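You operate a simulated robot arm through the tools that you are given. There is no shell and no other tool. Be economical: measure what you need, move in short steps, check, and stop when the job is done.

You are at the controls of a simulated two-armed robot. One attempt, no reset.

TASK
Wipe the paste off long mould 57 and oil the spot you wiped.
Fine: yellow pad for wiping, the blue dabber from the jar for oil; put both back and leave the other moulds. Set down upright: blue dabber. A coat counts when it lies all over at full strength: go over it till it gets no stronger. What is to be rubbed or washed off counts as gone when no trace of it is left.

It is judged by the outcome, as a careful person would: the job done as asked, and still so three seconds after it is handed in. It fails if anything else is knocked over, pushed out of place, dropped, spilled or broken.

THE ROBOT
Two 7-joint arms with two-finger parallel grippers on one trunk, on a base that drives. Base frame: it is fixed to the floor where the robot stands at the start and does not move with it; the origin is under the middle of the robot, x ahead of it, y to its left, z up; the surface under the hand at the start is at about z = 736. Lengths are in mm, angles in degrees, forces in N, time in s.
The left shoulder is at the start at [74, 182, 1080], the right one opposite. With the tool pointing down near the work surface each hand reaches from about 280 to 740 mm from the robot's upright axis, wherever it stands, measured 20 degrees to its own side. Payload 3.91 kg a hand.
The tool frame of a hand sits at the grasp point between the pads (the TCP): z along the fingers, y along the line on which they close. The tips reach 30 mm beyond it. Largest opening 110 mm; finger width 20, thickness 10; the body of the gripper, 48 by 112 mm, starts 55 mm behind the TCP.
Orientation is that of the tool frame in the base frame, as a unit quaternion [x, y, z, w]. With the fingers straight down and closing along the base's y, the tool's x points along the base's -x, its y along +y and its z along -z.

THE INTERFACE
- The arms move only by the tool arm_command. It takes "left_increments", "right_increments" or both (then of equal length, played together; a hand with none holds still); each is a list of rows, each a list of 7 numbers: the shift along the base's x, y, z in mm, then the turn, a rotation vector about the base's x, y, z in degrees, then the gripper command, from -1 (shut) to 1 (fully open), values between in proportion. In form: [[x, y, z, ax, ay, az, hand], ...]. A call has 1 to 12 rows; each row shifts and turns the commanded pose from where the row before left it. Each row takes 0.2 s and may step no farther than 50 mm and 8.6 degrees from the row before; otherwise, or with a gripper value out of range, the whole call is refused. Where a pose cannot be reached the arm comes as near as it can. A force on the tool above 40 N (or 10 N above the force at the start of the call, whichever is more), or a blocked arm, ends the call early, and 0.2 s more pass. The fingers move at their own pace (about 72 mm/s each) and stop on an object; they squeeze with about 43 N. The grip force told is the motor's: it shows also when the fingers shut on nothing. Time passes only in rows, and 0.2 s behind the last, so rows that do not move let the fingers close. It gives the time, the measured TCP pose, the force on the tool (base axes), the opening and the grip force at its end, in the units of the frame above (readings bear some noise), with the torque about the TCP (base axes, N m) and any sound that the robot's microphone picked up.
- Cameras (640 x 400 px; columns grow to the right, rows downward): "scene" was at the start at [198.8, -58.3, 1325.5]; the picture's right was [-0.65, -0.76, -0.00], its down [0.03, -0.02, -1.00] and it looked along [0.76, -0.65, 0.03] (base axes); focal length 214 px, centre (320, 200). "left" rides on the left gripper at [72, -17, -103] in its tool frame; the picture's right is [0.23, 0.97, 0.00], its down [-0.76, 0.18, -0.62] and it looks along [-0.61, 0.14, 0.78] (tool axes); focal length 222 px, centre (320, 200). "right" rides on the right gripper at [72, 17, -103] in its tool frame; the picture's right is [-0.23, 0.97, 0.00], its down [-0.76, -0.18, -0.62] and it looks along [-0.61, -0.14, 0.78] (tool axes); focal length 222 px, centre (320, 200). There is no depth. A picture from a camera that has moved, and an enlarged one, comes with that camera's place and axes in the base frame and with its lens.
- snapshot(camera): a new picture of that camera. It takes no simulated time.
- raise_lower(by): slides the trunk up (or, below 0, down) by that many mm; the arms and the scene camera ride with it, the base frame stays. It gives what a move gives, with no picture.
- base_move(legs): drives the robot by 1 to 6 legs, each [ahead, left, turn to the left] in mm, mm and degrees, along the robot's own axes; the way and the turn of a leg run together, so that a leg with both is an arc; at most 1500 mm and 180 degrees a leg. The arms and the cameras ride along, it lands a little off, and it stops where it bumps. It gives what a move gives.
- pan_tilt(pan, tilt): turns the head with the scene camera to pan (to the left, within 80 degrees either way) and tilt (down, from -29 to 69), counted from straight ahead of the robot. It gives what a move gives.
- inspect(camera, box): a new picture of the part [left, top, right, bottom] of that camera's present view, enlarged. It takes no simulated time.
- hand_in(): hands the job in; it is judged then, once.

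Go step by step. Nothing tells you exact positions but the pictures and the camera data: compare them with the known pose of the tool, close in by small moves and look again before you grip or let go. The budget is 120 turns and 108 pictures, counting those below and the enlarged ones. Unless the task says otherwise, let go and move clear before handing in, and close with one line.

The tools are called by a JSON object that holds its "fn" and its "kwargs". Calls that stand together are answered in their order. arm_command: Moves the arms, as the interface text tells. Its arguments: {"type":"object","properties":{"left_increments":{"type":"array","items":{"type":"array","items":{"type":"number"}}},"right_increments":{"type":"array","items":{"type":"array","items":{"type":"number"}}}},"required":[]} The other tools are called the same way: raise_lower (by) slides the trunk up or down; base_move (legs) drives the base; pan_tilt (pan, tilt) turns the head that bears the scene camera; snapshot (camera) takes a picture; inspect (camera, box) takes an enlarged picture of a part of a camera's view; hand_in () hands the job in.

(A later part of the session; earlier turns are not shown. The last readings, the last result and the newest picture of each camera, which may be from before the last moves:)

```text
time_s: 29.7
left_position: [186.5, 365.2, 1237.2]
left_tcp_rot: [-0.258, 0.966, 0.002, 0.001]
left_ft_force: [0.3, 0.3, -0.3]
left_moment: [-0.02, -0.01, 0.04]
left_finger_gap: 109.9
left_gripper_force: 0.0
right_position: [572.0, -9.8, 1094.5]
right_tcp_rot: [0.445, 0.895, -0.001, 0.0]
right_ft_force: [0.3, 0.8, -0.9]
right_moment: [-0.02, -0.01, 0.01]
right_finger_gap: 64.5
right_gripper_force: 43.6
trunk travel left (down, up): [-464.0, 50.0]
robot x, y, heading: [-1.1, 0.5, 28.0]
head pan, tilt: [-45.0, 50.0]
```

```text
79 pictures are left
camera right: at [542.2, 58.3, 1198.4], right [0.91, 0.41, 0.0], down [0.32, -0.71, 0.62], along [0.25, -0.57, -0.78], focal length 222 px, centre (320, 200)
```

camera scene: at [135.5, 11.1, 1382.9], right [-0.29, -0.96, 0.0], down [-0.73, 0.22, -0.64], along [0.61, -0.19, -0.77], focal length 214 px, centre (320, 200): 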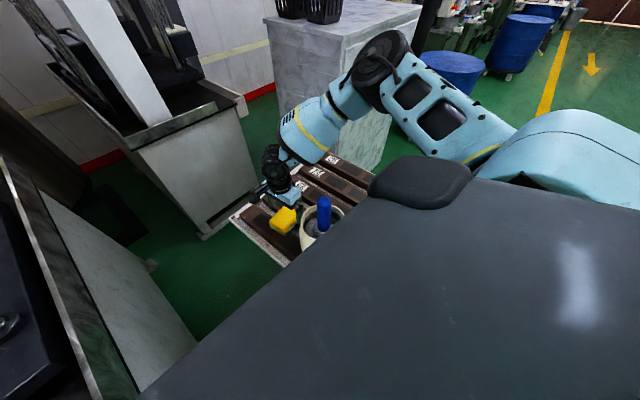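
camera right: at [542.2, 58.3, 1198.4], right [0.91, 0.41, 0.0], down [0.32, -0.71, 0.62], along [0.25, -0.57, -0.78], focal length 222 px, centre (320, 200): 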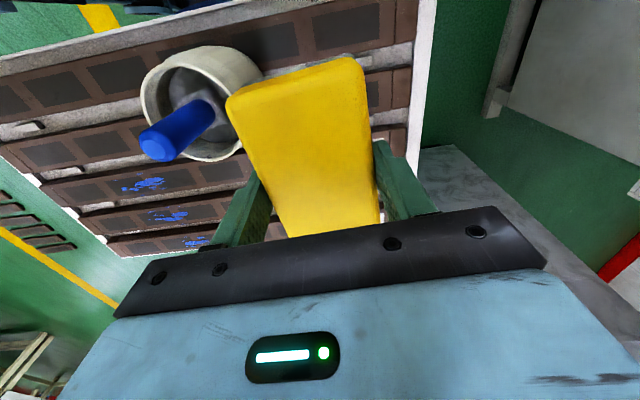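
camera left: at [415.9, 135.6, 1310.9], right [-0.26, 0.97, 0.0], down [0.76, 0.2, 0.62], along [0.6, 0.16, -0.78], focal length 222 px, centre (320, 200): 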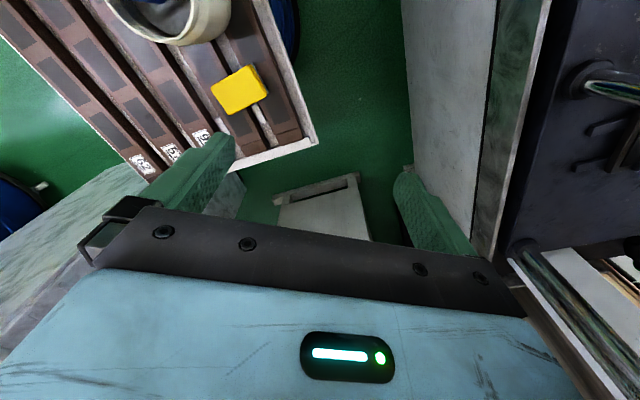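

{"fn": "base_move", "kwargs": {"legs": [[0, 0, -28]]}}

{"fn": "arm_command", "kwargs": {"right_increments": [[-20, -30, 0, 0, 0, 6, -1], [-20, -30, 0, 0, 0, 6, -1], [-20, -30, -10, 0, 0, 6, -1], [-20, -30, -20, 0, 0, 6, -1], [-10, -20, -30, 0, 0, 0, -1], [-10, -20, -30, 0, 0, 0, -1]]}}

{"fn": "snapshot", "kwargs": {"camera": "right"}}

{"fn": "snapshot", "kwargs": {"camera": "scene"}}

```text
time_s: 31.6
left_position: [336.9, 233.0, 1236.4]
left_tcp_rot: [-0.014, 1.0, 0.002, 0.001]
left_ft_force: [0.1, -0.5, 0.3]
left_moment: [0.01, 0.01, 0.0]
left_finger_gap: 110.0
left_gripper_force: 0.1
right_position: [498.1, -279.3, 1095.3]
right_tcp_rot: [0.651, 0.759, 0.0, 0.001]
right_ft_force: [0.1, 0.1, -1.0]
right_moment: [-0.02, -0.01, -0.01]
right_finger_gap: 64.5
right_gripper_force: 43.4
trunk travel left (down, up): [-464.0, 50.0]
robot x, y, heading: [-1.3, 2.9, 0.0]
head pan, tilt: [-45.0, 50.0]
```

```text
time_s: 33.0
left_position: [336.9, 232.2, 1237.1]
left_tcp_rot: [-0.014, 1.0, 0.003, 0.0]
left_ft_force: [0.0, -1.0, -0.6]
left_moment: [-0.01, 0.01, -0.01]
left_finger_gap: 110.0
left_gripper_force: 0.1
right_position: [399.0, -440.6, 1005.1]
right_tcp_rot: [0.478, 0.878, 0.001, 0.0]
right_ft_force: [0.3, 0.1, -2.0]
right_moment: [0.0, 0.01, 0.03]
right_finger_gap: 64.7
right_gripper_force: 43.1
trunk travel left (down, up): [-464.0, 50.0]
robot x, y, heading: [1.4, 3.0, -0.0]
head pan, tilt: [-45.0, 50.0]
```

```text
78 pictures are left
camera right: at [374.1, -370.9, 1107.4], right [0.94, 0.34, 0.0], down [0.26, -0.74, 0.62], along [0.21, -0.59, -0.78], focal length 222 px, centre (320, 200)
```

right: 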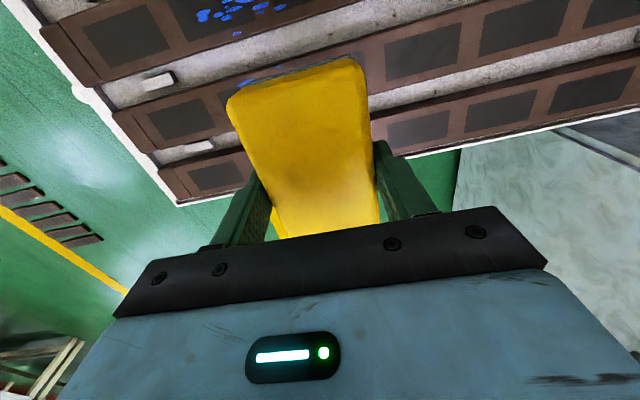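

```text
77 pictures are left
camera scene: at [123.8, -56.1, 1383.0], right [-0.71, -0.7, 0.0], down [-0.54, 0.54, -0.64], along [0.45, -0.46, -0.77], focal length 214 px, centre (320, 200)
```

scene: 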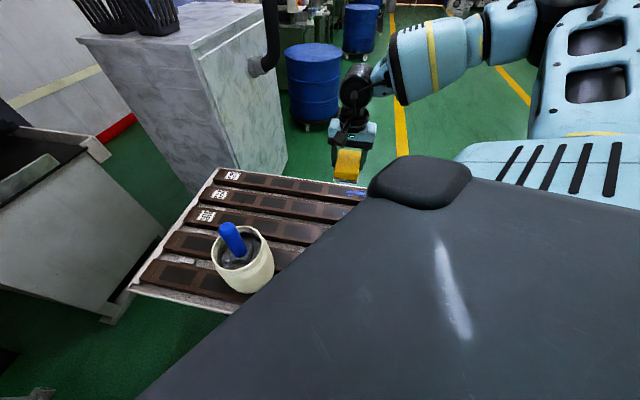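

Mould 57's centreline fits n·p = −578 with a direction of 34.5°; its patch spans m≈−55…+82, i.e. from about (280,−507) to (395,−430). I'll position the pad over the far end (401, −425) and lower to just above.

{"fn": "arm_command", "kwargs": {"right_increments": [[2, 15, -40, 0, 0, 1.6, -1], [0, 0, -45, 0, 0, 0, -1], [0, 0, -45, 0, 0, 0, -1], [0, 0, -30, 0, 0, 0, -1]]}}

{"fn": "snapshot", "kwargs": {"camera": "right"}}

{"fn": "inspect", "kwargs": {"camera": "scene", "box": [270, 90, 430, 220]}}

```text
time_s: 34.0
left_position: [337.2, 232.6, 1236.9]
left_tcp_rot: [-0.013, 1.0, 0.002, 0.001]
left_ft_force: [-0.4, -0.2, 0.1]
left_moment: [0.04, -0.04, 0.01]
left_finger_gap: 110.4
left_gripper_force: 0.1
right_position: [400.7, -423.4, 843.6]
right_tcp_rot: [0.466, 0.885, 0.002, 0.0]
right_ft_force: [-0.4, 0.3, -1.4]
right_moment: [0.05, 0.02, -0.03]
right_finger_gap: 64.7
right_gripper_force: 43.2
trunk travel left (down, up): [-464.0, 50.0]
robot x, y, heading: [0.4, -2.0, -0.2]
head pan, tilt: [-45.0, 50.0]
```

```text
76 pictures are left
camera right: at [374.6, -353.9, 946.9], right [0.93, 0.36, 0.0], down [0.28, -0.73, 0.62], along [0.23, -0.58, -0.78], focal length 222 px, centre (320, 200)
```

right: 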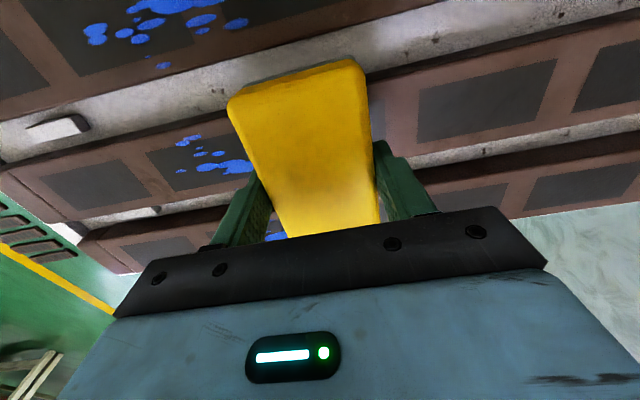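

```text
3.08 times, centred on (350, 155) of scene
camera zoom: at [124.5, -55.2, 1383.0], right [-0.71, -0.71, 0.0], down [-0.54, 0.54, -0.64], along [0.45, -0.46, -0.77], focal length 660 px, centre (228, 338)
```

zoom: 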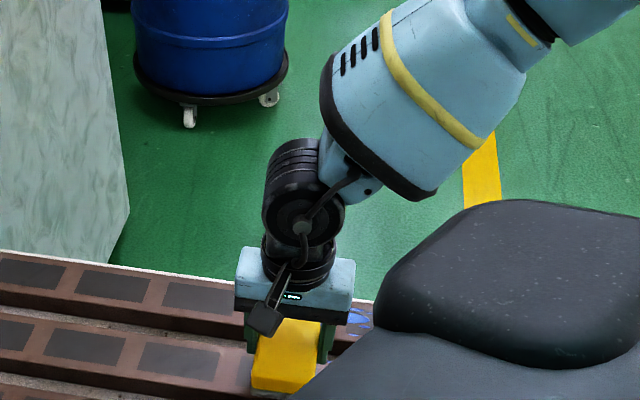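

The pad is over mould 57. I'll lower slowly to contact.

{"fn": "arm_command", "kwargs": {"right_increments": [[0, 0, -20, 0, 0, 0, -1], [0, 0, -8, 0, 0, 0, -1], [0, 0, -5, 0, 0, 0, -1]]}}

{"fn": "arm_command", "kwargs": {"right_increments": [[0, 0, -3, 0, 0, 0, -1], [0, 0, -2, 0, 0, 0, -1]]}}

```text
time_s: 34.8
left_position: [336.7, 233.7, 1237.9]
left_tcp_rot: [-0.013, 1.0, 0.002, 0.0]
left_ft_force: [-0.2, -0.5, 0.1]
left_moment: [0.04, -0.03, -0.02]
left_finger_gap: 109.8
left_gripper_force: 0.2
right_position: [399.2, -424.2, 812.3]
right_tcp_rot: [0.466, 0.885, -0.001, 0.001]
right_ft_force: [-0.2, 0.8, -0.4]
right_moment: [0.04, -0.02, 0.0]
right_finger_gap: 64.6
right_gripper_force: 43.6
trunk travel left (down, up): [-464.0, 50.0]
robot x, y, heading: [-2.6, 1.5, -0.4]
head pan, tilt: [-45.0, 50.0]
```

```text
time_s: 35.4
left_position: [336.1, 233.5, 1236.8]
left_tcp_rot: [-0.014, 1.0, 0.001, 0.001]
left_ft_force: [0.0, -0.4, 0.3]
left_moment: [0.0, 0.01, -0.01]
left_finger_gap: 109.9
left_gripper_force: 0.0
right_position: [400.5, -424.4, 807.4]
right_tcp_rot: [0.466, 0.885, 0.0, 0.001]
right_ft_force: [-1.1, -0.5, 4.0]
right_moment: [0.05, 0.15, -0.01]
right_finger_gap: 64.4
right_gripper_force: 43.3
trunk travel left (down, up): [-464.0, 50.0]
robot x, y, heading: [1.5, 1.9, -0.3]
head pan, tilt: [-45.0, 50.0]
```

Contact at z≈807 (4 N). Pressing a bit more and sweeping along the mould.

{"fn": "arm_command", "kwargs": {"right_increments": [[0, 0, -1.5, 0, 0, 0, -1], [0, 0, 0, 0, 0, 0, -1]]}}

{"fn": "arm_command", "kwargs": {"right_increments": [[-12.4, -8.5, 0, 0, 0, 0, -1], [-12.4, -8.5, 0, 0, 0, 0, -1], [-12.4, -8.5, 0, 0, 0, 0, -1], [-12.4, -8.5, 0, 0, 0, 0, -1], [-12.4, -8.5, 0, 0, 0, 0, -1], [-12.4, -8.5, 0, 0, 0, 0, -1], [-12.4, -8.5, 0, 0, 0, 0, -1], [-12.4, -8.5, 0, 0, 0, 0, -1], [-12.4, -8.5, 0, 0, 0, 0, -1], [-12.4, -8.5, 0, 0, 0, 0, -1], [-12.4, -8.5, 0, 0, 0, 0, -1]]}}

{"fn": "snapshot", "kwargs": {"camera": "right"}}

```text
time_s: 36.0
left_position: [337.3, 233.7, 1238.0]
left_tcp_rot: [-0.014, 1.0, 0.002, 0.002]
left_ft_force: [-0.8, -0.4, 0.2]
left_moment: [0.01, 0.0, 0.01]
left_finger_gap: 110.1
left_gripper_force: 0.0
right_position: [401.7, -423.9, 807.2]
right_tcp_rot: [0.466, 0.885, 0.0, 0.002]
right_ft_force: [-3.5, -4.6, 21.4]
right_moment: [0.32, 0.71, 0.14]
right_finger_gap: 64.3
right_gripper_force: 43.8
trunk travel left (down, up): [-464.0, 50.0]
robot x, y, heading: [2.4, 2.4, 0.1]
head pan, tilt: [-45.0, 50.0]
```

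```text
time_s: 38.4
left_position: [337.1, 234.8, 1237.1]
left_tcp_rot: [-0.013, 1.0, 0.002, 0.0]
left_ft_force: [1.2, -0.5, 0.4]
left_moment: [-0.03, -0.02, -0.01]
left_finger_gap: 109.8
left_gripper_force: 0.1
right_position: [267.1, -514.1, 806.0]
right_tcp_rot: [0.466, 0.885, 0.001, 0.002]
right_ft_force: [10.4, 6.2, 17.1]
right_moment: [0.28, 0.2, -0.22]
right_finger_gap: 64.6
right_gripper_force: 43.1
trunk travel left (down, up): [-464.0, 50.0]
robot x, y, heading: [1.7, -4.1, -0.4]
head pan, tilt: [-45.0, 50.0]
```

```text
74 pictures are left
camera right: at [239.9, -445.1, 909.9], right [0.93, 0.36, 0.0], down [0.28, -0.73, 0.62], along [0.23, -0.58, -0.78], focal length 222 px, centre (320, 200)
```

right: 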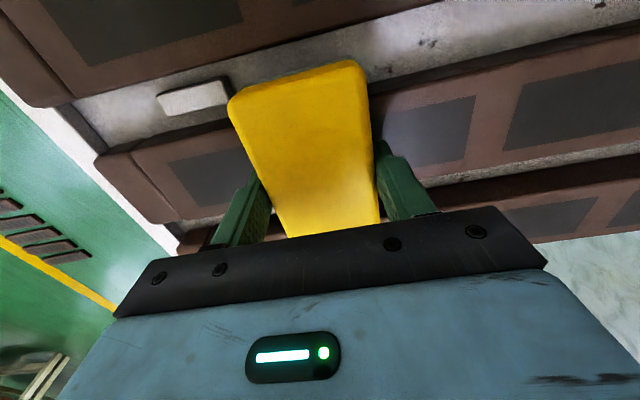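

The wiped region looks clear. I'll do more passes back and forth to be sure.

{"fn": "arm_command", "kwargs": {"right_increments": [[16.5, 11.3, 0, 0, 0, 0, -1], [16.5, 11.3, 0, 0, 0, 0, -1], [16.5, 11.3, 0, 0, 0, 0, -1], [16.5, 11.3, 0, 0, 0, 0, -1], [16.5, 11.3, 0, 0, 0, 0, -1], [16.5, 11.3, 0, 0, 0, 0, -1], [16.5, 11.3, 0, 0, 0, 0, -1], [16.5, 11.3, 0, 0, 0, 0, -1]]}}

{"fn": "arm_command", "kwargs": {"right_increments": [[-16.5, -11.3, 0, 0, 0, 0, -1], [-16.5, -11.3, 0, 0, 0, 0, -1], [-16.5, -11.3, 0, 0, 0, 0, -1], [-16.5, -11.3, 0, 0, 0, 0, -1], [-16.5, -11.3, 0, 0, 0, 0, -1], [-16.5, -11.3, 0, 0, 0, 0, -1], [-16.5, -11.3, 0, 0, 0, 0, -1], [-16.5, -11.3, 0, 0, 0, 0, -1]]}}

{"fn": "arm_command", "kwargs": {"right_increments": [[16.5, 11.3, 0, 0, 0, 0, -1], [16.5, 11.3, 0, 0, 0, 0, -1], [16.5, 11.3, 0, 0, 0, 0, -1], [16.5, 11.3, 0, 0, 0, 0, -1], [16.5, 11.3, 0, 0, 0, 0, -1], [16.5, 11.3, 0, 0, 0, 0, -1], [16.5, 11.3, 0, 0, 0, 0, -1], [16.5, 11.3, 0, 0, 0, 0, -1]]}}

{"fn": "arm_command", "kwargs": {"right_increments": [[0, 0, 30, 0, 0, 0, -1], [0, 0, 45, 0, 0, 0, -1], [0, 0, 45, 0, 0, 0, -1], [20, 30, 35, 0, 0, 0, -1], [30, 35, 0, 0, 0, 0, -1], [30, 35, 0, 0, 0, 0, -1]]}}

{"fn": "snapshot", "kwargs": {"camera": "right"}}

```text
time_s: 38.7
left_position: [335.3, 234.3, 1237.5]
left_tcp_rot: [-0.014, 1.0, 0.002, 0.001]
left_ft_force: [0.1, 0.5, 0.3]
left_moment: [0.0, 0.02, -0.01]
left_finger_gap: 109.9
left_gripper_force: 0.1
right_position: [267.9, -514.0, 806.2]
right_tcp_rot: [0.466, 0.885, -0.005, -0.001]
right_ft_force: [-5.8, 1.3, 21.4]
right_moment: [0.75, -0.18, 0.08]
right_finger_gap: 64.8
right_gripper_force: 42.8
trunk travel left (down, up): [-464.0, 50.0]
robot x, y, heading: [2.0, -0.2, -0.1]
head pan, tilt: [-45.0, 50.0]
stopped in row 1 (right hand): the force on the tool passed its limit at 47 N (the readings are from after the stop); the commanded pose is now the measured one
```

```text
time_s: 40.5
left_position: [337.4, 235.0, 1236.3]
left_tcp_rot: [-0.013, 1.0, 0.001, 0.0]
left_ft_force: [-0.3, 0.4, -0.6]
left_moment: [-0.01, -0.04, -0.02]
left_finger_gap: 110.1
left_gripper_force: 0.0
right_position: [137.1, -602.2, 806.6]
right_tcp_rot: [0.465, 0.885, -0.006, 0.001]
right_ft_force: [14.2, 8.6, 21.2]
right_moment: [0.95, -0.78, -0.31]
right_finger_gap: 64.6
right_gripper_force: 43.3
trunk travel left (down, up): [-464.0, 50.0]
robot x, y, heading: [0.1, 0.3, -0.2]
head pan, tilt: [-45.0, 50.0]
```

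```text
time_s: 40.9
left_position: [336.3, 233.9, 1236.8]
left_tcp_rot: [-0.013, 1.0, 0.001, 0.001]
left_ft_force: [0.4, 0.3, -0.4]
left_moment: [0.01, -0.04, 0.02]
left_finger_gap: 110.1
left_gripper_force: 0.1
right_position: [138.7, -601.6, 807.2]
right_tcp_rot: [0.466, 0.885, -0.018, -0.007]
right_ft_force: [-4.4, 4.3, 19.5]
right_moment: [0.34, -0.49, 0.19]
right_finger_gap: 64.7
right_gripper_force: 43.3
trunk travel left (down, up): [-464.0, 50.0]
robot x, y, heading: [1.3, -2.2, -0.2]
head pan, tilt: [-45.0, 50.0]
stopped in row 1 (right hand): the force on the tool passed its limit at 49 N (the readings are from after the stop); the commanded pose is now the measured one
```

```text
refused: row 4 steps farther than a row can; nothing moved
```

```text
73 pictures are left
camera right: at [116.0, -530.3, 909.6], right [0.93, 0.36, -0.04], down [0.3, -0.71, 0.63], along [0.2, -0.6, -0.77], focal length 222 px, centre (320, 200)
```

right: 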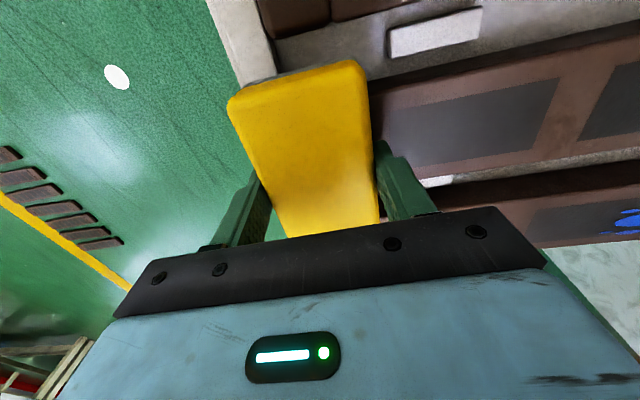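

A stop on reversal made the next pass run out to the mould's near end; nothing seems disturbed. Lifting up now and looking at the mould.

{"fn": "arm_command", "kwargs": {"right_increments": [[0, 0, 20, 0, 0, 0, -1], [0, 0, 40, 0, 0, 0, -1], [0, 0, 45, 0, 0, 0, -1], [0, 0, 45, 0, 0, 0, -1], [25, 15, 35, 0, 0, 0, -1], [30, 20, 30, 0, 0, 0, -1]]}}

{"fn": "snapshot", "kwargs": {"camera": "right"}}

```text
time_s: 42.3
left_position: [338.1, 232.3, 1238.1]
left_tcp_rot: [-0.012, 1.0, 0.002, 0.0]
left_ft_force: [-0.1, 1.0, -0.2]
left_moment: [-0.02, 0.0, -0.01]
left_finger_gap: 109.9
left_gripper_force: 0.1
right_position: [197.3, -567.2, 1019.9]
right_tcp_rot: [0.466, 0.884, -0.018, -0.008]
right_ft_force: [0.4, -0.1, -0.2]
right_moment: [-0.02, -0.03, -0.01]
right_finger_gap: 64.5
right_gripper_force: 42.7
trunk travel left (down, up): [-464.0, 50.0]
robot x, y, heading: [-0.5, 0.9, -0.1]
head pan, tilt: [-45.0, 50.0]
```

```text
72 pictures are left
camera right: at [173.2, -495.6, 1121.8], right [0.93, 0.36, -0.04], down [0.3, -0.71, 0.63], along [0.2, -0.6, -0.77], focal length 222 px, centre (320, 200)
```

right: 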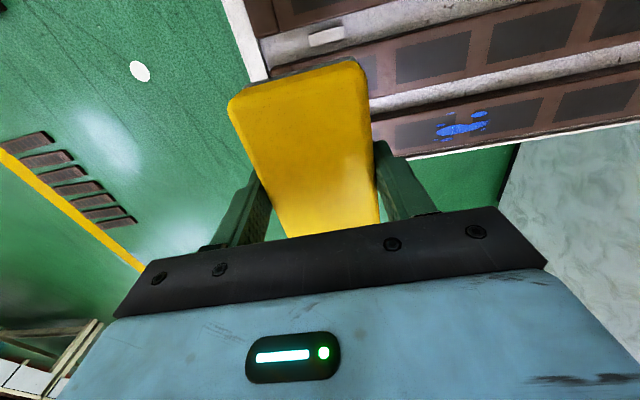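

{"fn": "inspect", "kwargs": {"camera": "right", "box": [360, 0, 600, 150]}}

```text
2.67 times, centred on (480, 75) of right
camera zoom: at [173.2, -495.6, 1121.8], right [0.93, 0.36, -0.04], down [0.3, -0.71, 0.63], along [0.2, -0.6, -0.77], focal length 592 px, centre (-107, 533)
```

zoom: 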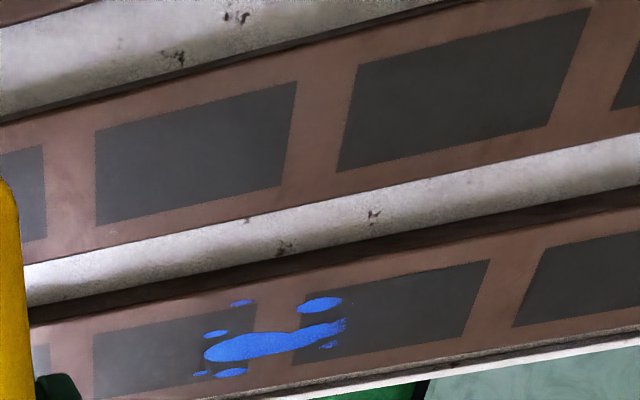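

Mould 57 looks spotless, 62's patch untouched. For certainty I'll make one more pass; first levelling the tool and going back to the far end of the spot.

{"fn": "arm_command", "kwargs": {"right_increments": [[34, 24, 0, 1.4, -1.8, 0, -1], [34, 24, 0, 0, 0, 0, -1], [34, 24, 0, 0, 0, 0, -1], [34, 24, -20, 0, 0, 0, -1], [34, 24, -20, 0, 0, 0, -1], [34, 24, -20, 0, 0, 0, -1], [0, 0, -45, 0, 0, 0, -1], [0, 0, -45, 0, 0, 0, -1], [0, 0, -40, 0, 0, 0, -1], [0, 0, -6, 0, 0, 0, -1]]}}

```text
time_s: 44.5
left_position: [336.2, 231.9, 1236.6]
left_tcp_rot: [-0.012, 1.0, 0.002, 0.0]
left_ft_force: [-0.3, 0.2, 0.3]
left_moment: [0.01, -0.01, -0.01]
left_finger_gap: 110.3
left_gripper_force: 0.1
right_position: [398.7, -423.5, 824.5]
right_tcp_rot: [0.465, 0.885, 0.0, -0.001]
right_ft_force: [0.5, -0.7, -0.5]
right_moment: [-0.03, -0.02, -0.01]
right_finger_gap: 64.5
right_gripper_force: 43.3
trunk travel left (down, up): [-464.0, 50.0]
robot x, y, heading: [0.4, 1.6, -0.1]
head pan, tilt: [-45.0, 50.0]
```

{"fn": "arm_command", "kwargs": {"right_increments": [[3, 2, -12, 0, 0, 0, -1], [0, 0, -5, 0, 0, 0, -1], [0, 0, -2, 0, 0, 0, -1]]}}

```text
time_s: 45.3
left_position: [337.6, 231.6, 1236.7]
left_tcp_rot: [-0.012, 1.0, 0.002, 0.0]
left_ft_force: [0.4, -0.4, -0.1]
left_moment: [0.01, 0.01, 0.0]
left_finger_gap: 110.0
left_gripper_force: 0.0
right_position: [401.9, -422.0, 805.8]
right_tcp_rot: [0.465, 0.885, 0.001, 0.002]
right_ft_force: [-0.6, 1.0, 6.4]
right_moment: [-0.35, 0.05, 0.01]
right_finger_gap: 64.5
right_gripper_force: 42.8
trunk travel left (down, up): [-464.0, 50.0]
robot x, y, heading: [3.4, -3.0, -0.5]
head pan, tilt: [-45.0, 50.0]
```

{"fn": "arm_command", "kwargs": {"right_increments": [[-3, -2, -1, 0, 0, 0, -1], [-10, -7, 0, 0, 0, 0, -1], [-13, -9, 0, 0, 0, 0, -1], [-13, -9, 0, 0, 0, 0, -1], [-13, -9, 0, 0, 0, 0, -1], [-13, -9, 0, 0, 0, 0, -1], [-13, -9, 0, 0, 0, 0, -1], [-13, -9, 0, 0, 0, 0, -1], [-13, -9, 0, 0, 0, 0, -1], [-13, -9, 0, 0, 0, 0, -1], [-13, -9, 0, 0, 0, 0, -1], [-5, -4, 0, 0, 0, 0, -1]]}}

```text
time_s: 47.9
left_position: [337.8, 233.9, 1237.9]
left_tcp_rot: [-0.012, 1.0, 0.002, 0.0]
left_ft_force: [-0.3, 0.0, 0.8]
left_moment: [0.02, -0.01, 0.01]
left_finger_gap: 110.0
left_gripper_force: 0.1
right_position: [266.6, -514.1, 806.1]
right_tcp_rot: [0.466, 0.885, 0.0, 0.001]
right_ft_force: [5.3, 5.8, 10.6]
right_moment: [-0.19, -0.34, 0.29]
right_finger_gap: 64.5
right_gripper_force: 42.6
trunk travel left (down, up): [-464.0, 50.0]
robot x, y, heading: [-1.4, -1.8, -0.5]
head pan, tilt: [-45.0, 50.0]
```

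Now a gentle return pass.

{"fn": "arm_command", "kwargs": {"right_increments": [[2, 1.4, 0, 0, 0, 0, -1], [4, 2.8, 0, 0, 0, 0, -1], [8, 5.5, 0, 0, 0, 0, -1], [13, 9, 0, 0, 0, 0, -1], [14, 9.6, 0, 0, 0, 0, -1], [14, 9.6, 0, 0, 0, 0, -1], [14, 9.6, 0, 0, 0, 0, -1], [14, 9.6, 0, 0, 0, 0, -1], [14, 9.6, 0, 0, 0, 0, -1], [14, 9.6, 0, 0, 0, 0, -1], [14, 9.6, 0, 0, 0, 0, -1], [10, 6.8, 0, 0, 0, 0, -1]]}}

```text
time_s: 48.5
left_position: [335.1, 232.1, 1237.7]
left_tcp_rot: [-0.011, 1.0, 0.0, 0.002]
left_ft_force: [-0.2, 0.4, 0.8]
left_moment: [0.0, 0.03, 0.02]
left_finger_gap: 110.1
left_gripper_force: 0.1
right_position: [267.2, -514.0, 806.3]
right_tcp_rot: [0.467, 0.884, -0.007, -0.002]
right_ft_force: [-12.1, -2.4, 27.8]
right_moment: [0.5, -0.27, 0.13]
right_finger_gap: 64.6
right_gripper_force: 43.0
trunk travel left (down, up): [-464.0, 50.0]
robot x, y, heading: [1.4, 0.3, -0.5]
head pan, tilt: [-45.0, 50.0]
stopped in row 3 (right hand): the force on the tool passed its limit at 46 N (the readings are from after the stop); the commanded pose is now the measured one
```

Pushing the other way digs in; the pull passes suffice. I'll lift and inspect.

{"fn": "arm_command", "kwargs": {"right_increments": [[0, 0, 20, 0, 0, 0, -1], [0, 0, 40, 0.8, -0.8, 0, -1], [0, 0, 45, 0, 0, 0, -1], [-10, -10, 45, 0, 0, 0, -1], [-20, -20, 40, 0, 0, 0, -1], [-25, -25, 30, 0, 0, 0, -1]]}}

{"fn": "inspect", "kwargs": {"camera": "right", "box": [360, 0, 600, 150]}}

```text
time_s: 49.9
left_position: [336.7, 231.0, 1237.9]
left_tcp_rot: [-0.012, 1.0, 0.002, 0.0]
left_ft_force: [0.2, 0.2, -0.3]
left_moment: [0.04, 0.01, 0.0]
left_finger_gap: 110.3
left_gripper_force: 0.0
right_position: [213.2, -568.9, 1024.8]
right_tcp_rot: [0.468, 0.884, 0.004, 0.0]
right_ft_force: [-0.4, 0.7, -0.7]
right_moment: [0.0, 0.0, 0.01]
right_finger_gap: 64.5
right_gripper_force: 43.2
trunk travel left (down, up): [-464.0, 50.0]
robot x, y, heading: [-0.2, -1.1, -0.2]
head pan, tilt: [-45.0, 50.0]
```

```text
2.67 times, centred on (480, 75) of right
camera zoom: at [186.7, -500.4, 1128.2], right [0.93, 0.36, 0.01], down [0.28, -0.73, 0.62], along [0.23, -0.58, -0.79], focal length 592 px, centre (-107, 533)
```

zoom: 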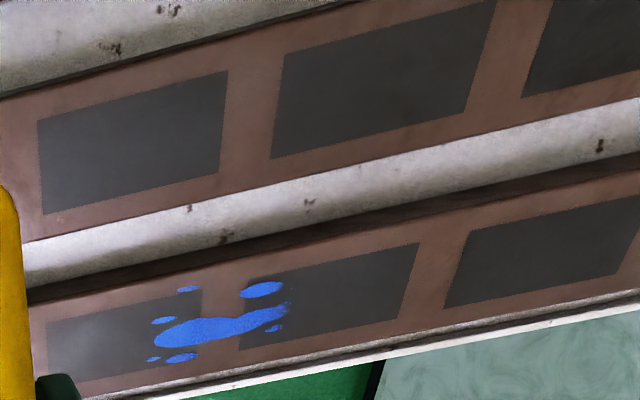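

Mould 57 is clean, neighbours untouched. Now returning the pad: swing back high and turn the base +28°.

{"fn": "arm_command", "kwargs": {"right_increments": [[29, 29, 14, 0, 0, -2.5, -1], [29, 29, 14, 0, 0, -2.5, -1], [29, 29, 14, 0, 0, -2.5, -1], [29, 29, 14, 0, 0, -2.5, -1], [29, 29, 14, 0, 0, -2.5, -1], [28, 29, 0, 0, 0, -2.5, -1], [28, 29, 0, 0, 0, -2.5, -1], [28, 29, 0, 0, 0, -2.5, -1], [28, 29, 0, 0, 0, -2.5, -1], [28, 29, 0, 0, 0, -2.7, -1]]}}

{"fn": "base_move", "kwargs": {"legs": [[0, 0, 28]]}}

{"fn": "snapshot", "kwargs": {"camera": "right"}}

```text
time_s: 52.1
left_position: [338.4, 232.4, 1236.6]
left_tcp_rot: [-0.011, 1.0, 0.002, 0.0]
left_ft_force: [-0.5, -0.2, -0.5]
left_moment: [0.0, -0.03, 0.0]
left_finger_gap: 110.1
left_gripper_force: 0.0
right_position: [502.0, -281.0, 1092.8]
right_tcp_rot: [0.649, 0.76, 0.002, 0.0]
right_ft_force: [0.6, -0.4, -0.7]
right_moment: [0.01, 0.0, -0.02]
right_finger_gap: 64.4
right_gripper_force: 43.0
trunk travel left (down, up): [-464.0, 50.0]
robot x, y, heading: [-2.2, -0.6, -0.3]
head pan, tilt: [-45.0, 50.0]
```

```text
time_s: 53.9
left_position: [190.2, 362.5, 1236.9]
left_tcp_rot: [-0.251, 0.968, 0.003, 0.0]
left_ft_force: [-0.6, -0.3, -0.8]
left_moment: [-0.02, -0.01, 0.02]
left_finger_gap: 110.2
left_gripper_force: 0.0
right_position: [573.7, -16.3, 1094.7]
right_tcp_rot: [0.447, 0.895, 0.004, 0.0]
right_ft_force: [-0.2, 0.5, -1.8]
right_moment: [0.02, -0.02, -0.02]
right_finger_gap: 64.7
right_gripper_force: 42.8
trunk travel left (down, up): [-464.0, 50.0]
robot x, y, heading: [1.3, 0.7, 27.6]
head pan, tilt: [-45.0, 50.0]
```

```text
69 pictures are left
camera right: at [544.1, 52.0, 1197.5], right [0.92, 0.4, 0.01], down [0.31, -0.72, 0.62], along [0.25, -0.57, -0.79], focal length 222 px, centre (320, 200)
```

right: 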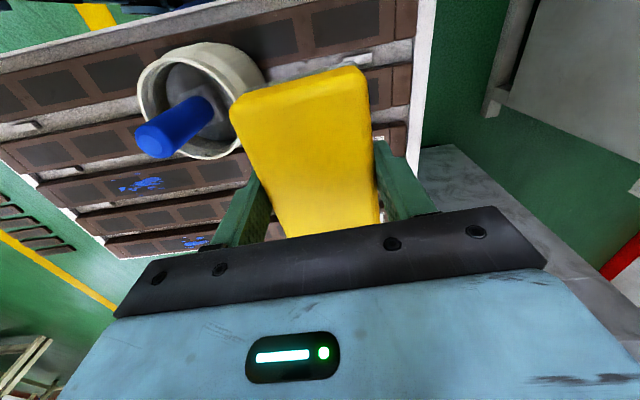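

{"fn": "arm_command", "kwargs": {"right_increments": [[-2, 4, -40, 0, 0, 0, -1], [-2, 4, -45, 0, 0, 0, -1], [0, 0, -45, 0, 0, 0, -1], [0, 0, -45, 0, 0, 0, -1], [0, 0, -45, 0, 0, 0, -1], [0, 0, -40, 0, 0, 0, -1], [0, 0, -15, 0, 0, 0, -1]]}}

{"fn": "snapshot", "kwargs": {"camera": "right"}}

```text
time_s: 55.5
left_position: [188.3, 361.2, 1237.2]
left_tcp_rot: [-0.251, 0.968, 0.002, 0.0]
left_ft_force: [-0.1, -0.3, 0.4]
left_moment: [0.02, 0.0, 0.0]
left_finger_gap: 110.0
left_gripper_force: 0.1
right_position: [569.6, -8.2, 818.6]
right_tcp_rot: [0.448, 0.894, 0.003, 0.0]
right_ft_force: [0.8, -0.2, -1.3]
right_moment: [0.04, -0.01, 0.01]
right_finger_gap: 64.4
right_gripper_force: 42.9
trunk travel left (down, up): [-464.0, 50.0]
robot x, y, heading: [-0.0, 2.8, 27.5]
head pan, tilt: [-45.0, 50.0]
```

```text
68 pictures are left
camera right: at [539.8, 58.4, 922.7], right [0.92, 0.4, 0.01], down [0.31, -0.72, 0.62], along [0.25, -0.57, -0.79], focal length 222 px, centre (320, 200)
```

right: 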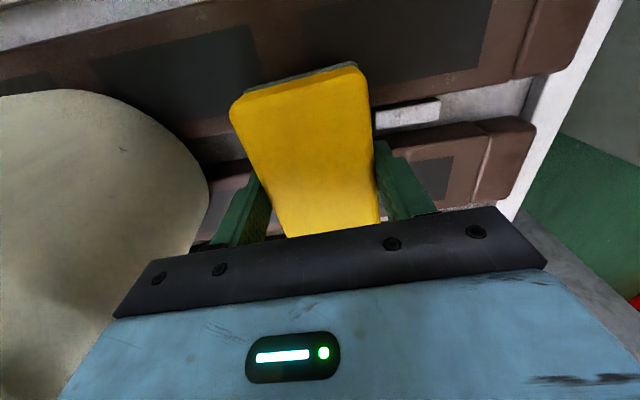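

Over the original spot. Lowering gently to contact.

{"fn": "arm_command", "kwargs": {"right_increments": [[0, 0, -6, 0, 0, 0, -1], [0, 0, -3, 0, 0, 0, -1], [0, 0, -2, 0, 0, 0, -1]]}}

```text
time_s: 56.3
left_position: [191.2, 361.5, 1236.2]
left_tcp_rot: [-0.251, 0.968, 0.002, 0.0]
left_ft_force: [0.2, -0.2, 0.8]
left_moment: [-0.01, 0.0, 0.01]
left_finger_gap: 110.1
left_gripper_force: 0.1
right_position: [569.1, -9.6, 810.2]
right_tcp_rot: [0.447, 0.894, 0.003, 0.0]
right_ft_force: [-0.8, -0.1, -0.1]
right_moment: [0.01, 0.04, 0.02]
right_finger_gap: 64.3
right_gripper_force: 42.8
right hand out of reach, approached as far as the arm can: row 3
trunk travel left (down, up): [-464.0, 50.0]
robot x, y, heading: [-0.1, -0.7, 27.3]
head pan, tilt: [-45.0, 50.0]
```

{"fn": "raise_lower", "kwargs": {"by": -3}}

```text
time_s: 56.8
left_position: [190.4, 361.7, 1234.1]
left_tcp_rot: [-0.252, 0.968, 0.002, 0.0]
left_ft_force: [0.5, -0.1, 0.0]
left_moment: [0.06, 0.02, -0.01]
left_finger_gap: 109.9
left_gripper_force: 0.0
right_position: [568.2, -9.2, 808.5]
right_tcp_rot: [0.448, 0.894, 0.004, 0.001]
right_ft_force: [-0.1, -0.3, -1.5]
right_moment: [-0.04, -0.03, 0.02]
right_finger_gap: 64.7
right_gripper_force: 42.6
trunk travel left (down, up): [-461.0, 53.0]
robot x, y, heading: [1.1, -1.7, 27.3]
head pan, tilt: [-45.0, 50.0]
```

{"fn": "raise_lower", "kwargs": {"by": -2}}

```text
time_s: 57.3
left_position: [190.4, 362.9, 1232.2]
left_tcp_rot: [-0.252, 0.968, 0.002, 0.0]
left_ft_force: [0.5, -0.1, -0.3]
left_moment: [-0.01, 0.0, 0.0]
left_finger_gap: 110.1
left_gripper_force: 0.2
right_position: [568.2, -8.6, 806.4]
right_tcp_rot: [0.447, 0.894, 0.004, 0.0]
right_ft_force: [-0.1, 0.0, -0.8]
right_moment: [-0.03, -0.01, 0.03]
right_finger_gap: 64.6
right_gripper_force: 43.1
trunk travel left (down, up): [-459.0, 55.0]
robot x, y, heading: [-2.0, -3.9, 27.6]
head pan, tilt: [-45.0, 50.0]
```

{"fn": "raise_lower", "kwargs": {"by": -1.5}}

```text
time_s: 57.8
left_position: [189.4, 361.4, 1230.9]
left_tcp_rot: [-0.251, 0.968, 0.002, 0.001]
left_ft_force: [0.1, -0.3, 0.9]
left_moment: [0.0, 0.0, 0.0]
left_finger_gap: 110.0
left_gripper_force: 0.0
right_position: [568.7, -7.9, 806.7]
right_tcp_rot: [0.447, 0.895, 0.006, 0.001]
right_ft_force: [-2.3, -1.9, 7.9]
right_moment: [-0.61, 0.04, -0.06]
right_finger_gap: 64.6
right_gripper_force: 43.3
trunk travel left (down, up): [-457.0, 57.0]
robot x, y, heading: [-0.1, 1.2, 27.3]
head pan, tilt: [-45.0, 50.0]
```

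Contact at 8 N. Releasing the pad and rising straight up.

{"fn": "arm_command", "kwargs": {"right_increments": [[0, 0, 0, 0, 0, 0, 0.2], [0, 0, 0, 0, 0, 0, 0.8], [0, 0, 0, 0, 0, 0, 1], [0, 0, 0, 0, 0, 0, 1]]}}

{"fn": "arm_command", "kwargs": {"right_increments": [[0, 0, 20, 0, 0, 0, 1], [0, 0, 45, 0, 0, 0, 1], [0, 0, 45, 0, 0, 0, 1], [0, 0, 45, 0, 0, 0, 1], [0, 0, 45, 0, 0, 0, 1], [0, 0, 45, 0, 0, 0, 1], [0, 0, 45, 0, 0, 0, 1]]}}

{"fn": "snapshot", "kwargs": {"camera": "right"}}

```text
time_s: 58.8
left_position: [189.6, 363.5, 1230.2]
left_tcp_rot: [-0.251, 0.968, 0.002, 0.001]
left_ft_force: [0.0, 0.8, 0.4]
left_moment: [0.0, 0.0, -0.02]
left_finger_gap: 110.0
left_gripper_force: 0.1
right_position: [569.3, -8.4, 805.6]
right_tcp_rot: [0.446, 0.895, 0.004, 0.001]
right_ft_force: [-0.2, -1.2, -0.7]
right_moment: [0.0, -0.02, 0.01]
right_finger_gap: 110.2
right_gripper_force: 0.1
trunk travel left (down, up): [-457.0, 57.0]
robot x, y, heading: [-0.6, -0.5, 27.6]
head pan, tilt: [-45.0, 50.0]
```

```text
time_s: 60.4
left_position: [189.7, 363.3, 1230.6]
left_tcp_rot: [-0.252, 0.968, 0.002, 0.0]
left_ft_force: [-0.3, -0.3, 0.5]
left_moment: [-0.01, 0.0, 0.01]
left_finger_gap: 110.1
left_gripper_force: 0.0
right_position: [565.1, -8.2, 1095.0]
right_tcp_rot: [0.447, 0.895, 0.004, 0.0]
right_ft_force: [-0.4, -0.6, 0.0]
right_moment: [-0.04, 0.01, 0.0]
right_finger_gap: 110.1
right_gripper_force: 0.1
trunk travel left (down, up): [-457.0, 57.0]
robot x, y, heading: [2.8, -4.1, 27.6]
head pan, tilt: [-45.0, 50.0]
```

```text
67 pictures are left
camera right: at [536.0, 58.5, 1198.6], right [0.92, 0.4, 0.01], down [0.31, -0.72, 0.62], along [0.25, -0.56, -0.79], focal length 222 px, centre (320, 200)
```

right: 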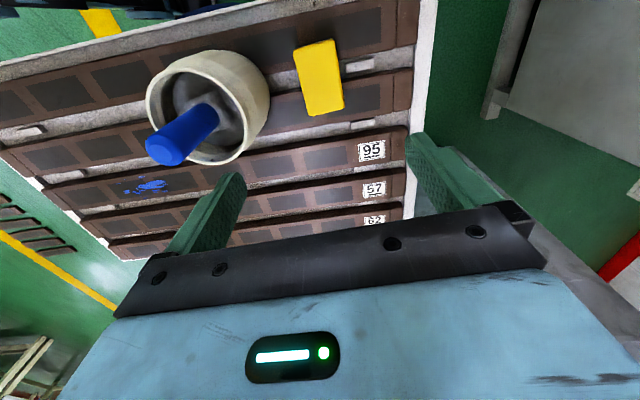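

The pad is back in its place. Next the dabber; I'll inspect the jar to see its handle lean and head orientation.

{"fn": "inspect", "kwargs": {"camera": "right", "box": [120, 30, 300, 180]}}

{"fn": "inspect", "kwargs": {"camera": "scene", "box": [220, 140, 380, 270]}}

```text
2.67 times, centred on (210, 105) of right
camera zoom: at [536.0, 58.5, 1198.6], right [0.92, 0.4, 0.01], down [0.31, -0.72, 0.62], along [0.25, -0.56, -0.79], focal length 592 px, centre (613, 453)
```

zoom: 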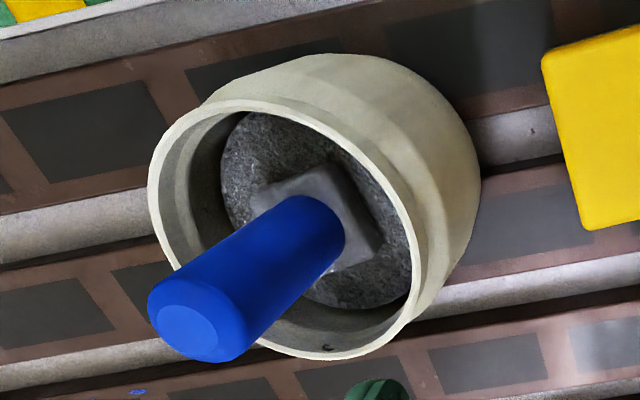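

```text
3.08 times, centred on (300, 205) of scene
camera zoom: at [138.9, 11.7, 1375.1], right [-0.3, -0.95, 0.0], down [-0.73, 0.23, -0.64], along [0.61, -0.19, -0.77], focal length 660 px, centre (382, 185)
```

zoom: 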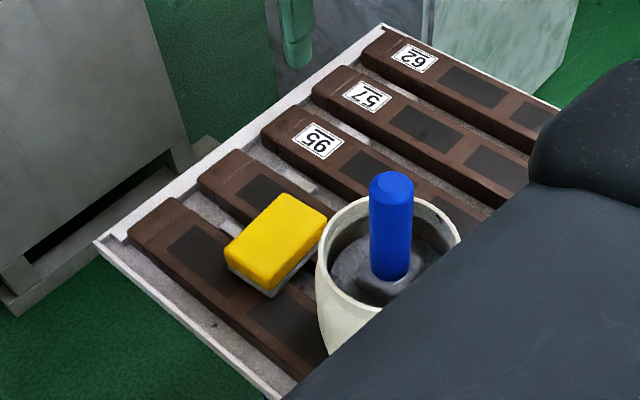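

The handle is essentially vertical at about (438, −87), spanning z≈880–1003. I'll move over it, high, and check.

{"fn": "arm_command", "kwargs": {"right_increments": [[-32, -20, 0, 0, 0, -2, 1], [-32, -20, 0, 0, 0, 0, 1], [-32, -20, 0, 0, 0, 0, 1], [-31, -19, 0, 0, 0, 0, 1], [0, 0, 0, 0, 0, 0, 1]]}}

{"fn": "snapshot", "kwargs": {"camera": "right"}}

{"fn": "inspect", "kwargs": {"camera": "scene", "box": [220, 110, 380, 240]}}

```text
time_s: 61.6
left_position: [190.8, 363.1, 1229.3]
left_tcp_rot: [-0.251, 0.968, 0.002, 0.0]
left_ft_force: [-0.3, -0.7, 0.3]
left_moment: [-0.01, 0.02, 0.03]
left_finger_gap: 110.1
left_gripper_force: 0.0
right_position: [442.5, -87.2, 1093.4]
right_tcp_rot: [0.463, 0.886, 0.003, -0.001]
right_ft_force: [0.2, 0.7, 1.0]
right_moment: [0.02, 0.02, -0.01]
right_finger_gap: 110.2
right_gripper_force: 0.1
trunk travel left (down, up): [-457.0, 57.0]
robot x, y, heading: [0.2, -1.8, 27.6]
head pan, tilt: [-45.0, 50.0]
```

```text
64 pictures are left
camera right: at [415.0, -18.0, 1198.3], right [0.93, 0.37, 0.0], down [0.29, -0.73, 0.62], along [0.23, -0.57, -0.78], focal length 222 px, centre (320, 200)
```

right: 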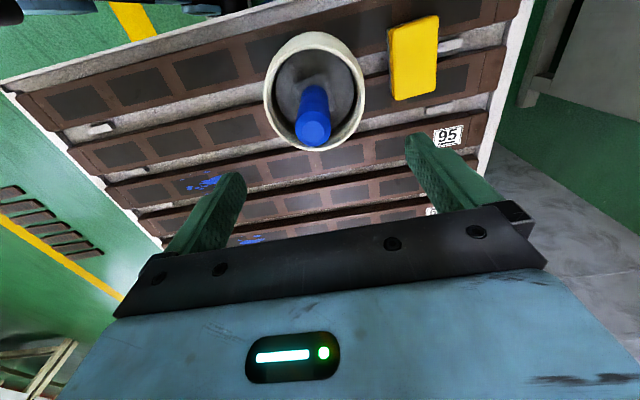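

```text
3.08 times, centred on (300, 175) of scene
camera zoom: at [140.5, 12.5, 1374.8], right [-0.3, -0.95, 0.0], down [-0.73, 0.23, -0.64], along [0.61, -0.19, -0.77], focal length 660 px, centre (382, 277)
```

zoom: 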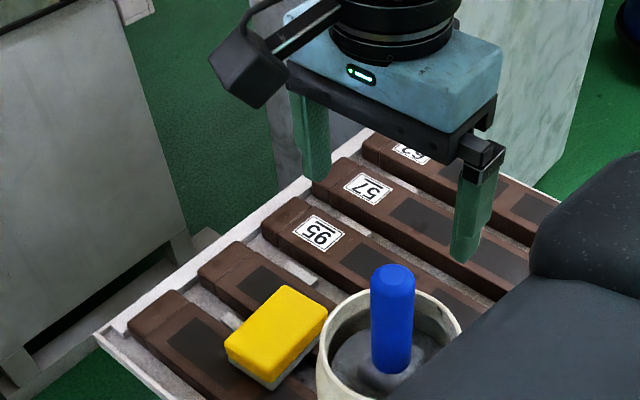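

Axis confirmed at (437, −88). Descending to z≈965 with fingers either side.

{"fn": "arm_command", "kwargs": {"right_increments": [[-5, -1, -30, 0, 0, 0, 1], [0, 0, -30, 0, 0, 0, 1], [0, 0, -25, 0, 0, 0, 1]]}}

{"fn": "snapshot", "kwargs": {"camera": "right"}}

```text
time_s: 62.4
left_position: [190.9, 362.5, 1229.2]
left_tcp_rot: [-0.251, 0.968, 0.002, 0.0]
left_ft_force: [0.2, 0.6, -0.2]
left_moment: [-0.01, -0.01, 0.04]
left_finger_gap: 110.2
left_gripper_force: 0.0
right_position: [437.5, -88.2, 1010.3]
right_tcp_rot: [0.463, 0.887, 0.004, -0.001]
right_ft_force: [-0.6, -0.3, -1.3]
right_moment: [-0.02, 0.01, -0.02]
right_finger_gap: 110.0
right_gripper_force: 0.1
trunk travel left (down, up): [-457.0, 57.0]
robot x, y, heading: [-1.8, 0.3, 27.2]
head pan, tilt: [-45.0, 50.0]
```

```text
62 pictures are left
camera right: at [410.0, -19.8, 1113.0], right [0.93, 0.37, 0.01], down [0.29, -0.73, 0.62], along [0.23, -0.57, -0.79], focal length 222 px, centre (320, 200)
```

right: 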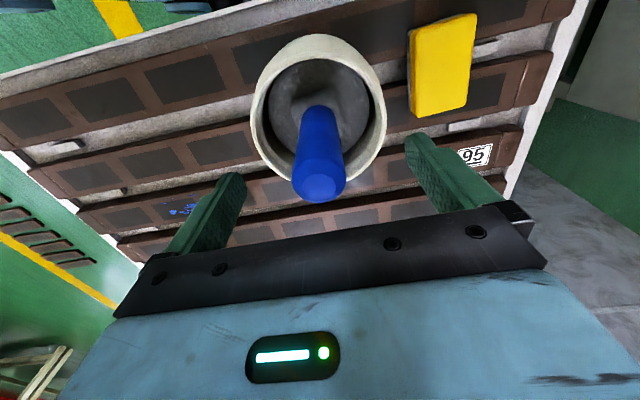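

{"fn": "arm_command", "kwargs": {"right_increments": [[0, 0, -25, 0, 0, 0, 1], [0, 0, -20, 0, 0, 0, 1], [0, 0, 0, 0, 0, 0, 0.5], [0, 0, 0, 0, 0, 0, 0], [0, 0, 0, 0, 0, 0, -0.2], [0, 0, 0, 0, 0, 0, -1], [0, 0, 0, 0, 0, 0, -1]]}}

{"fn": "snapshot", "kwargs": {"camera": "right"}}

```text
time_s: 64.0
left_position: [190.3, 363.1, 1230.0]
left_tcp_rot: [-0.251, 0.968, 0.002, 0.001]
left_ft_force: [-0.3, 0.0, 0.2]
left_moment: [0.01, -0.01, 0.01]
left_finger_gap: 109.8
left_gripper_force: 0.1
right_position: [436.2, -88.4, 963.5]
right_tcp_rot: [0.462, 0.887, 0.003, 0.0]
right_ft_force: [-0.7, 0.0, -0.2]
right_moment: [-0.02, 0.06, 0.02]
right_finger_gap: 33.3
right_gripper_force: 43.1
trunk travel left (down, up): [-457.0, 57.0]
robot x, y, heading: [-1.1, 1.9, 27.4]
head pan, tilt: [-45.0, 50.0]
```

```text
61 pictures are left
camera right: at [408.9, -20.2, 1067.0], right [0.93, 0.37, 0.01], down [0.29, -0.73, 0.62], along [0.23, -0.57, -0.79], focal length 222 px, centre (320, 200)
```

right: 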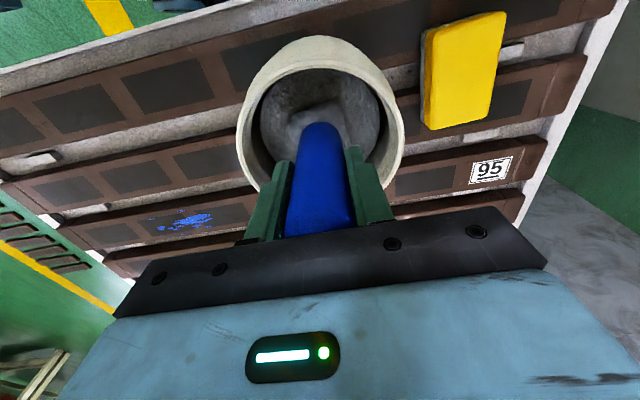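

The handle is gripped (33.3 mm). Lifting straight up in steps.

{"fn": "arm_command", "kwargs": {"right_increments": [[0, 0, 15, 0, 0, 0, -1], [0, 0, 25, 0, 0, 0, -1], [0, 0, 30, 0, 0, 0, -1]]}}

{"fn": "snapshot", "kwargs": {"camera": "right"}}

{"fn": "inspect", "kwargs": {"camera": "scene", "box": [220, 110, 380, 240]}}

```text
time_s: 64.8
left_position: [189.8, 362.4, 1231.1]
left_tcp_rot: [-0.251, 0.968, 0.002, 0.001]
left_ft_force: [0.4, 0.1, -0.4]
left_moment: [0.02, -0.02, -0.02]
left_finger_gap: 109.8
left_gripper_force: 0.1
right_position: [436.9, -90.7, 1036.2]
right_tcp_rot: [0.463, 0.886, 0.004, 0.0]
right_ft_force: [-0.6, -0.3, -1.9]
right_moment: [-0.01, 0.02, 0.0]
right_finger_gap: 33.2
right_gripper_force: 42.8
trunk travel left (down, up): [-457.0, 57.0]
robot x, y, heading: [-0.1, 1.0, 27.3]
head pan, tilt: [-45.0, 50.0]
```

```text
60 pictures are left
camera right: at [409.0, -21.8, 1139.9], right [0.93, 0.37, 0.01], down [0.29, -0.73, 0.62], along [0.23, -0.57, -0.79], focal length 222 px, centre (320, 200)
```

right: 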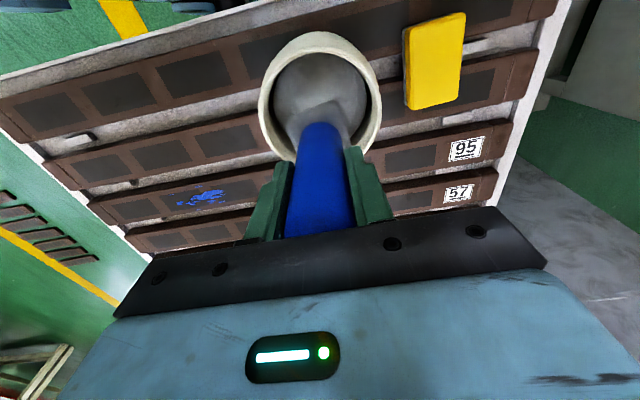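

```text
3.08 times, centred on (300, 175) of scene
camera zoom: at [139.2, 11.5, 1375.0], right [-0.3, -0.95, 0.0], down [-0.73, 0.23, -0.64], along [0.61, -0.19, -0.77], focal length 660 px, centre (382, 277)
```

zoom: 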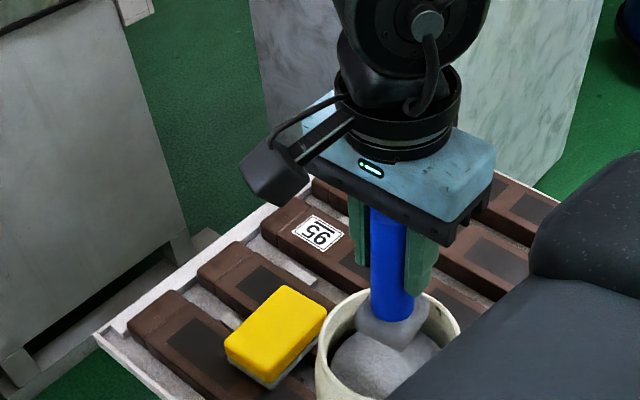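

The head is a broad felt bob rising within the jar. Continuing the straight lift.

{"fn": "arm_command", "kwargs": {"right_increments": [[0, 0, 35, 0, 0, 0, -1], [0, 0, 35, 0, 0, 0, -1], [0, 0, 30, 0, 0, 0, -1]]}}

{"fn": "snapshot", "kwargs": {"camera": "right"}}

{"fn": "inspect", "kwargs": {"camera": "scene", "box": [220, 110, 380, 240]}}

```text
time_s: 65.6
left_position: [191.2, 363.3, 1230.7]
left_tcp_rot: [-0.251, 0.968, 0.002, 0.0]
left_ft_force: [-0.8, -0.5, -0.2]
left_moment: [-0.01, 0.03, 0.0]
left_finger_gap: 110.2
left_gripper_force: 0.1
right_position: [437.7, -87.6, 1134.7]
right_tcp_rot: [0.462, 0.887, 0.003, 0.0]
right_ft_force: [0.0, -0.1, -1.2]
right_moment: [-0.01, -0.04, -0.01]
right_finger_gap: 32.6
right_gripper_force: 43.2
trunk travel left (down, up): [-457.0, 57.0]
robot x, y, heading: [-0.7, -1.9, 27.6]
head pan, tilt: [-45.0, 50.0]
```

```text
58 pictures are left
camera right: at [410.2, -19.2, 1239.2], right [0.93, 0.37, 0.0], down [0.29, -0.73, 0.62], along [0.23, -0.57, -0.79], focal length 222 px, centre (320, 200)
```

right: 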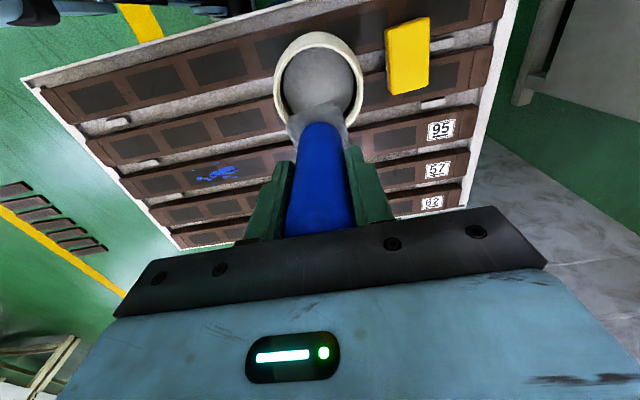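

```text
3.08 times, centred on (300, 175) of scene
camera zoom: at [139.5, 11.7, 1375.0], right [-0.3, -0.95, 0.0], down [-0.73, 0.23, -0.64], along [0.61, -0.19, -0.77], focal length 660 px, centre (382, 277)
```

zoom: 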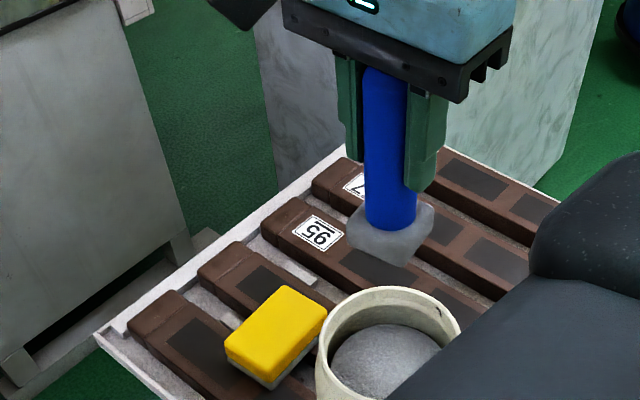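

The dabber head is a ~50 mm square block (the jar holds a soaked sponge). Mould top is 68 mm wide, so I'll use two lanes. Turning the base back −28° with the dabber held high.

{"fn": "base_move", "kwargs": {"legs": [[0, 0, -27.5]]}}

{"fn": "snapshot", "kwargs": {"camera": "scene"}}

```text
time_s: 67.4
left_position: [336.9, 231.2, 1230.0]
left_tcp_rot: [-0.012, 1.0, 0.002, 0.0]
left_ft_force: [-0.2, 0.3, 0.3]
left_moment: [-0.01, 0.02, -0.01]
left_finger_gap: 110.2
left_gripper_force: 0.1
right_position: [346.1, -281.1, 1135.9]
right_tcp_rot: [0.661, 0.75, 0.004, 0.001]
right_ft_force: [0.2, -0.1, -0.8]
right_moment: [-0.03, -0.03, -0.03]
right_finger_gap: 33.0
right_gripper_force: 43.0
trunk travel left (down, up): [-457.0, 57.0]
robot x, y, heading: [-0.0, -4.2, -0.2]
head pan, tilt: [-45.0, 50.0]
```

```text
56 pictures are left
camera scene: at [129.4, -56.0, 1374.9], right [-0.71, -0.7, 0.0], down [-0.54, 0.54, -0.64], along [0.45, -0.46, -0.77], focal length 214 px, centre (320, 200)
```

scene: 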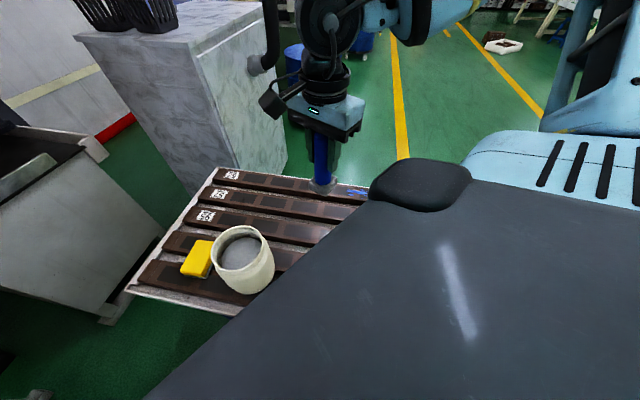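

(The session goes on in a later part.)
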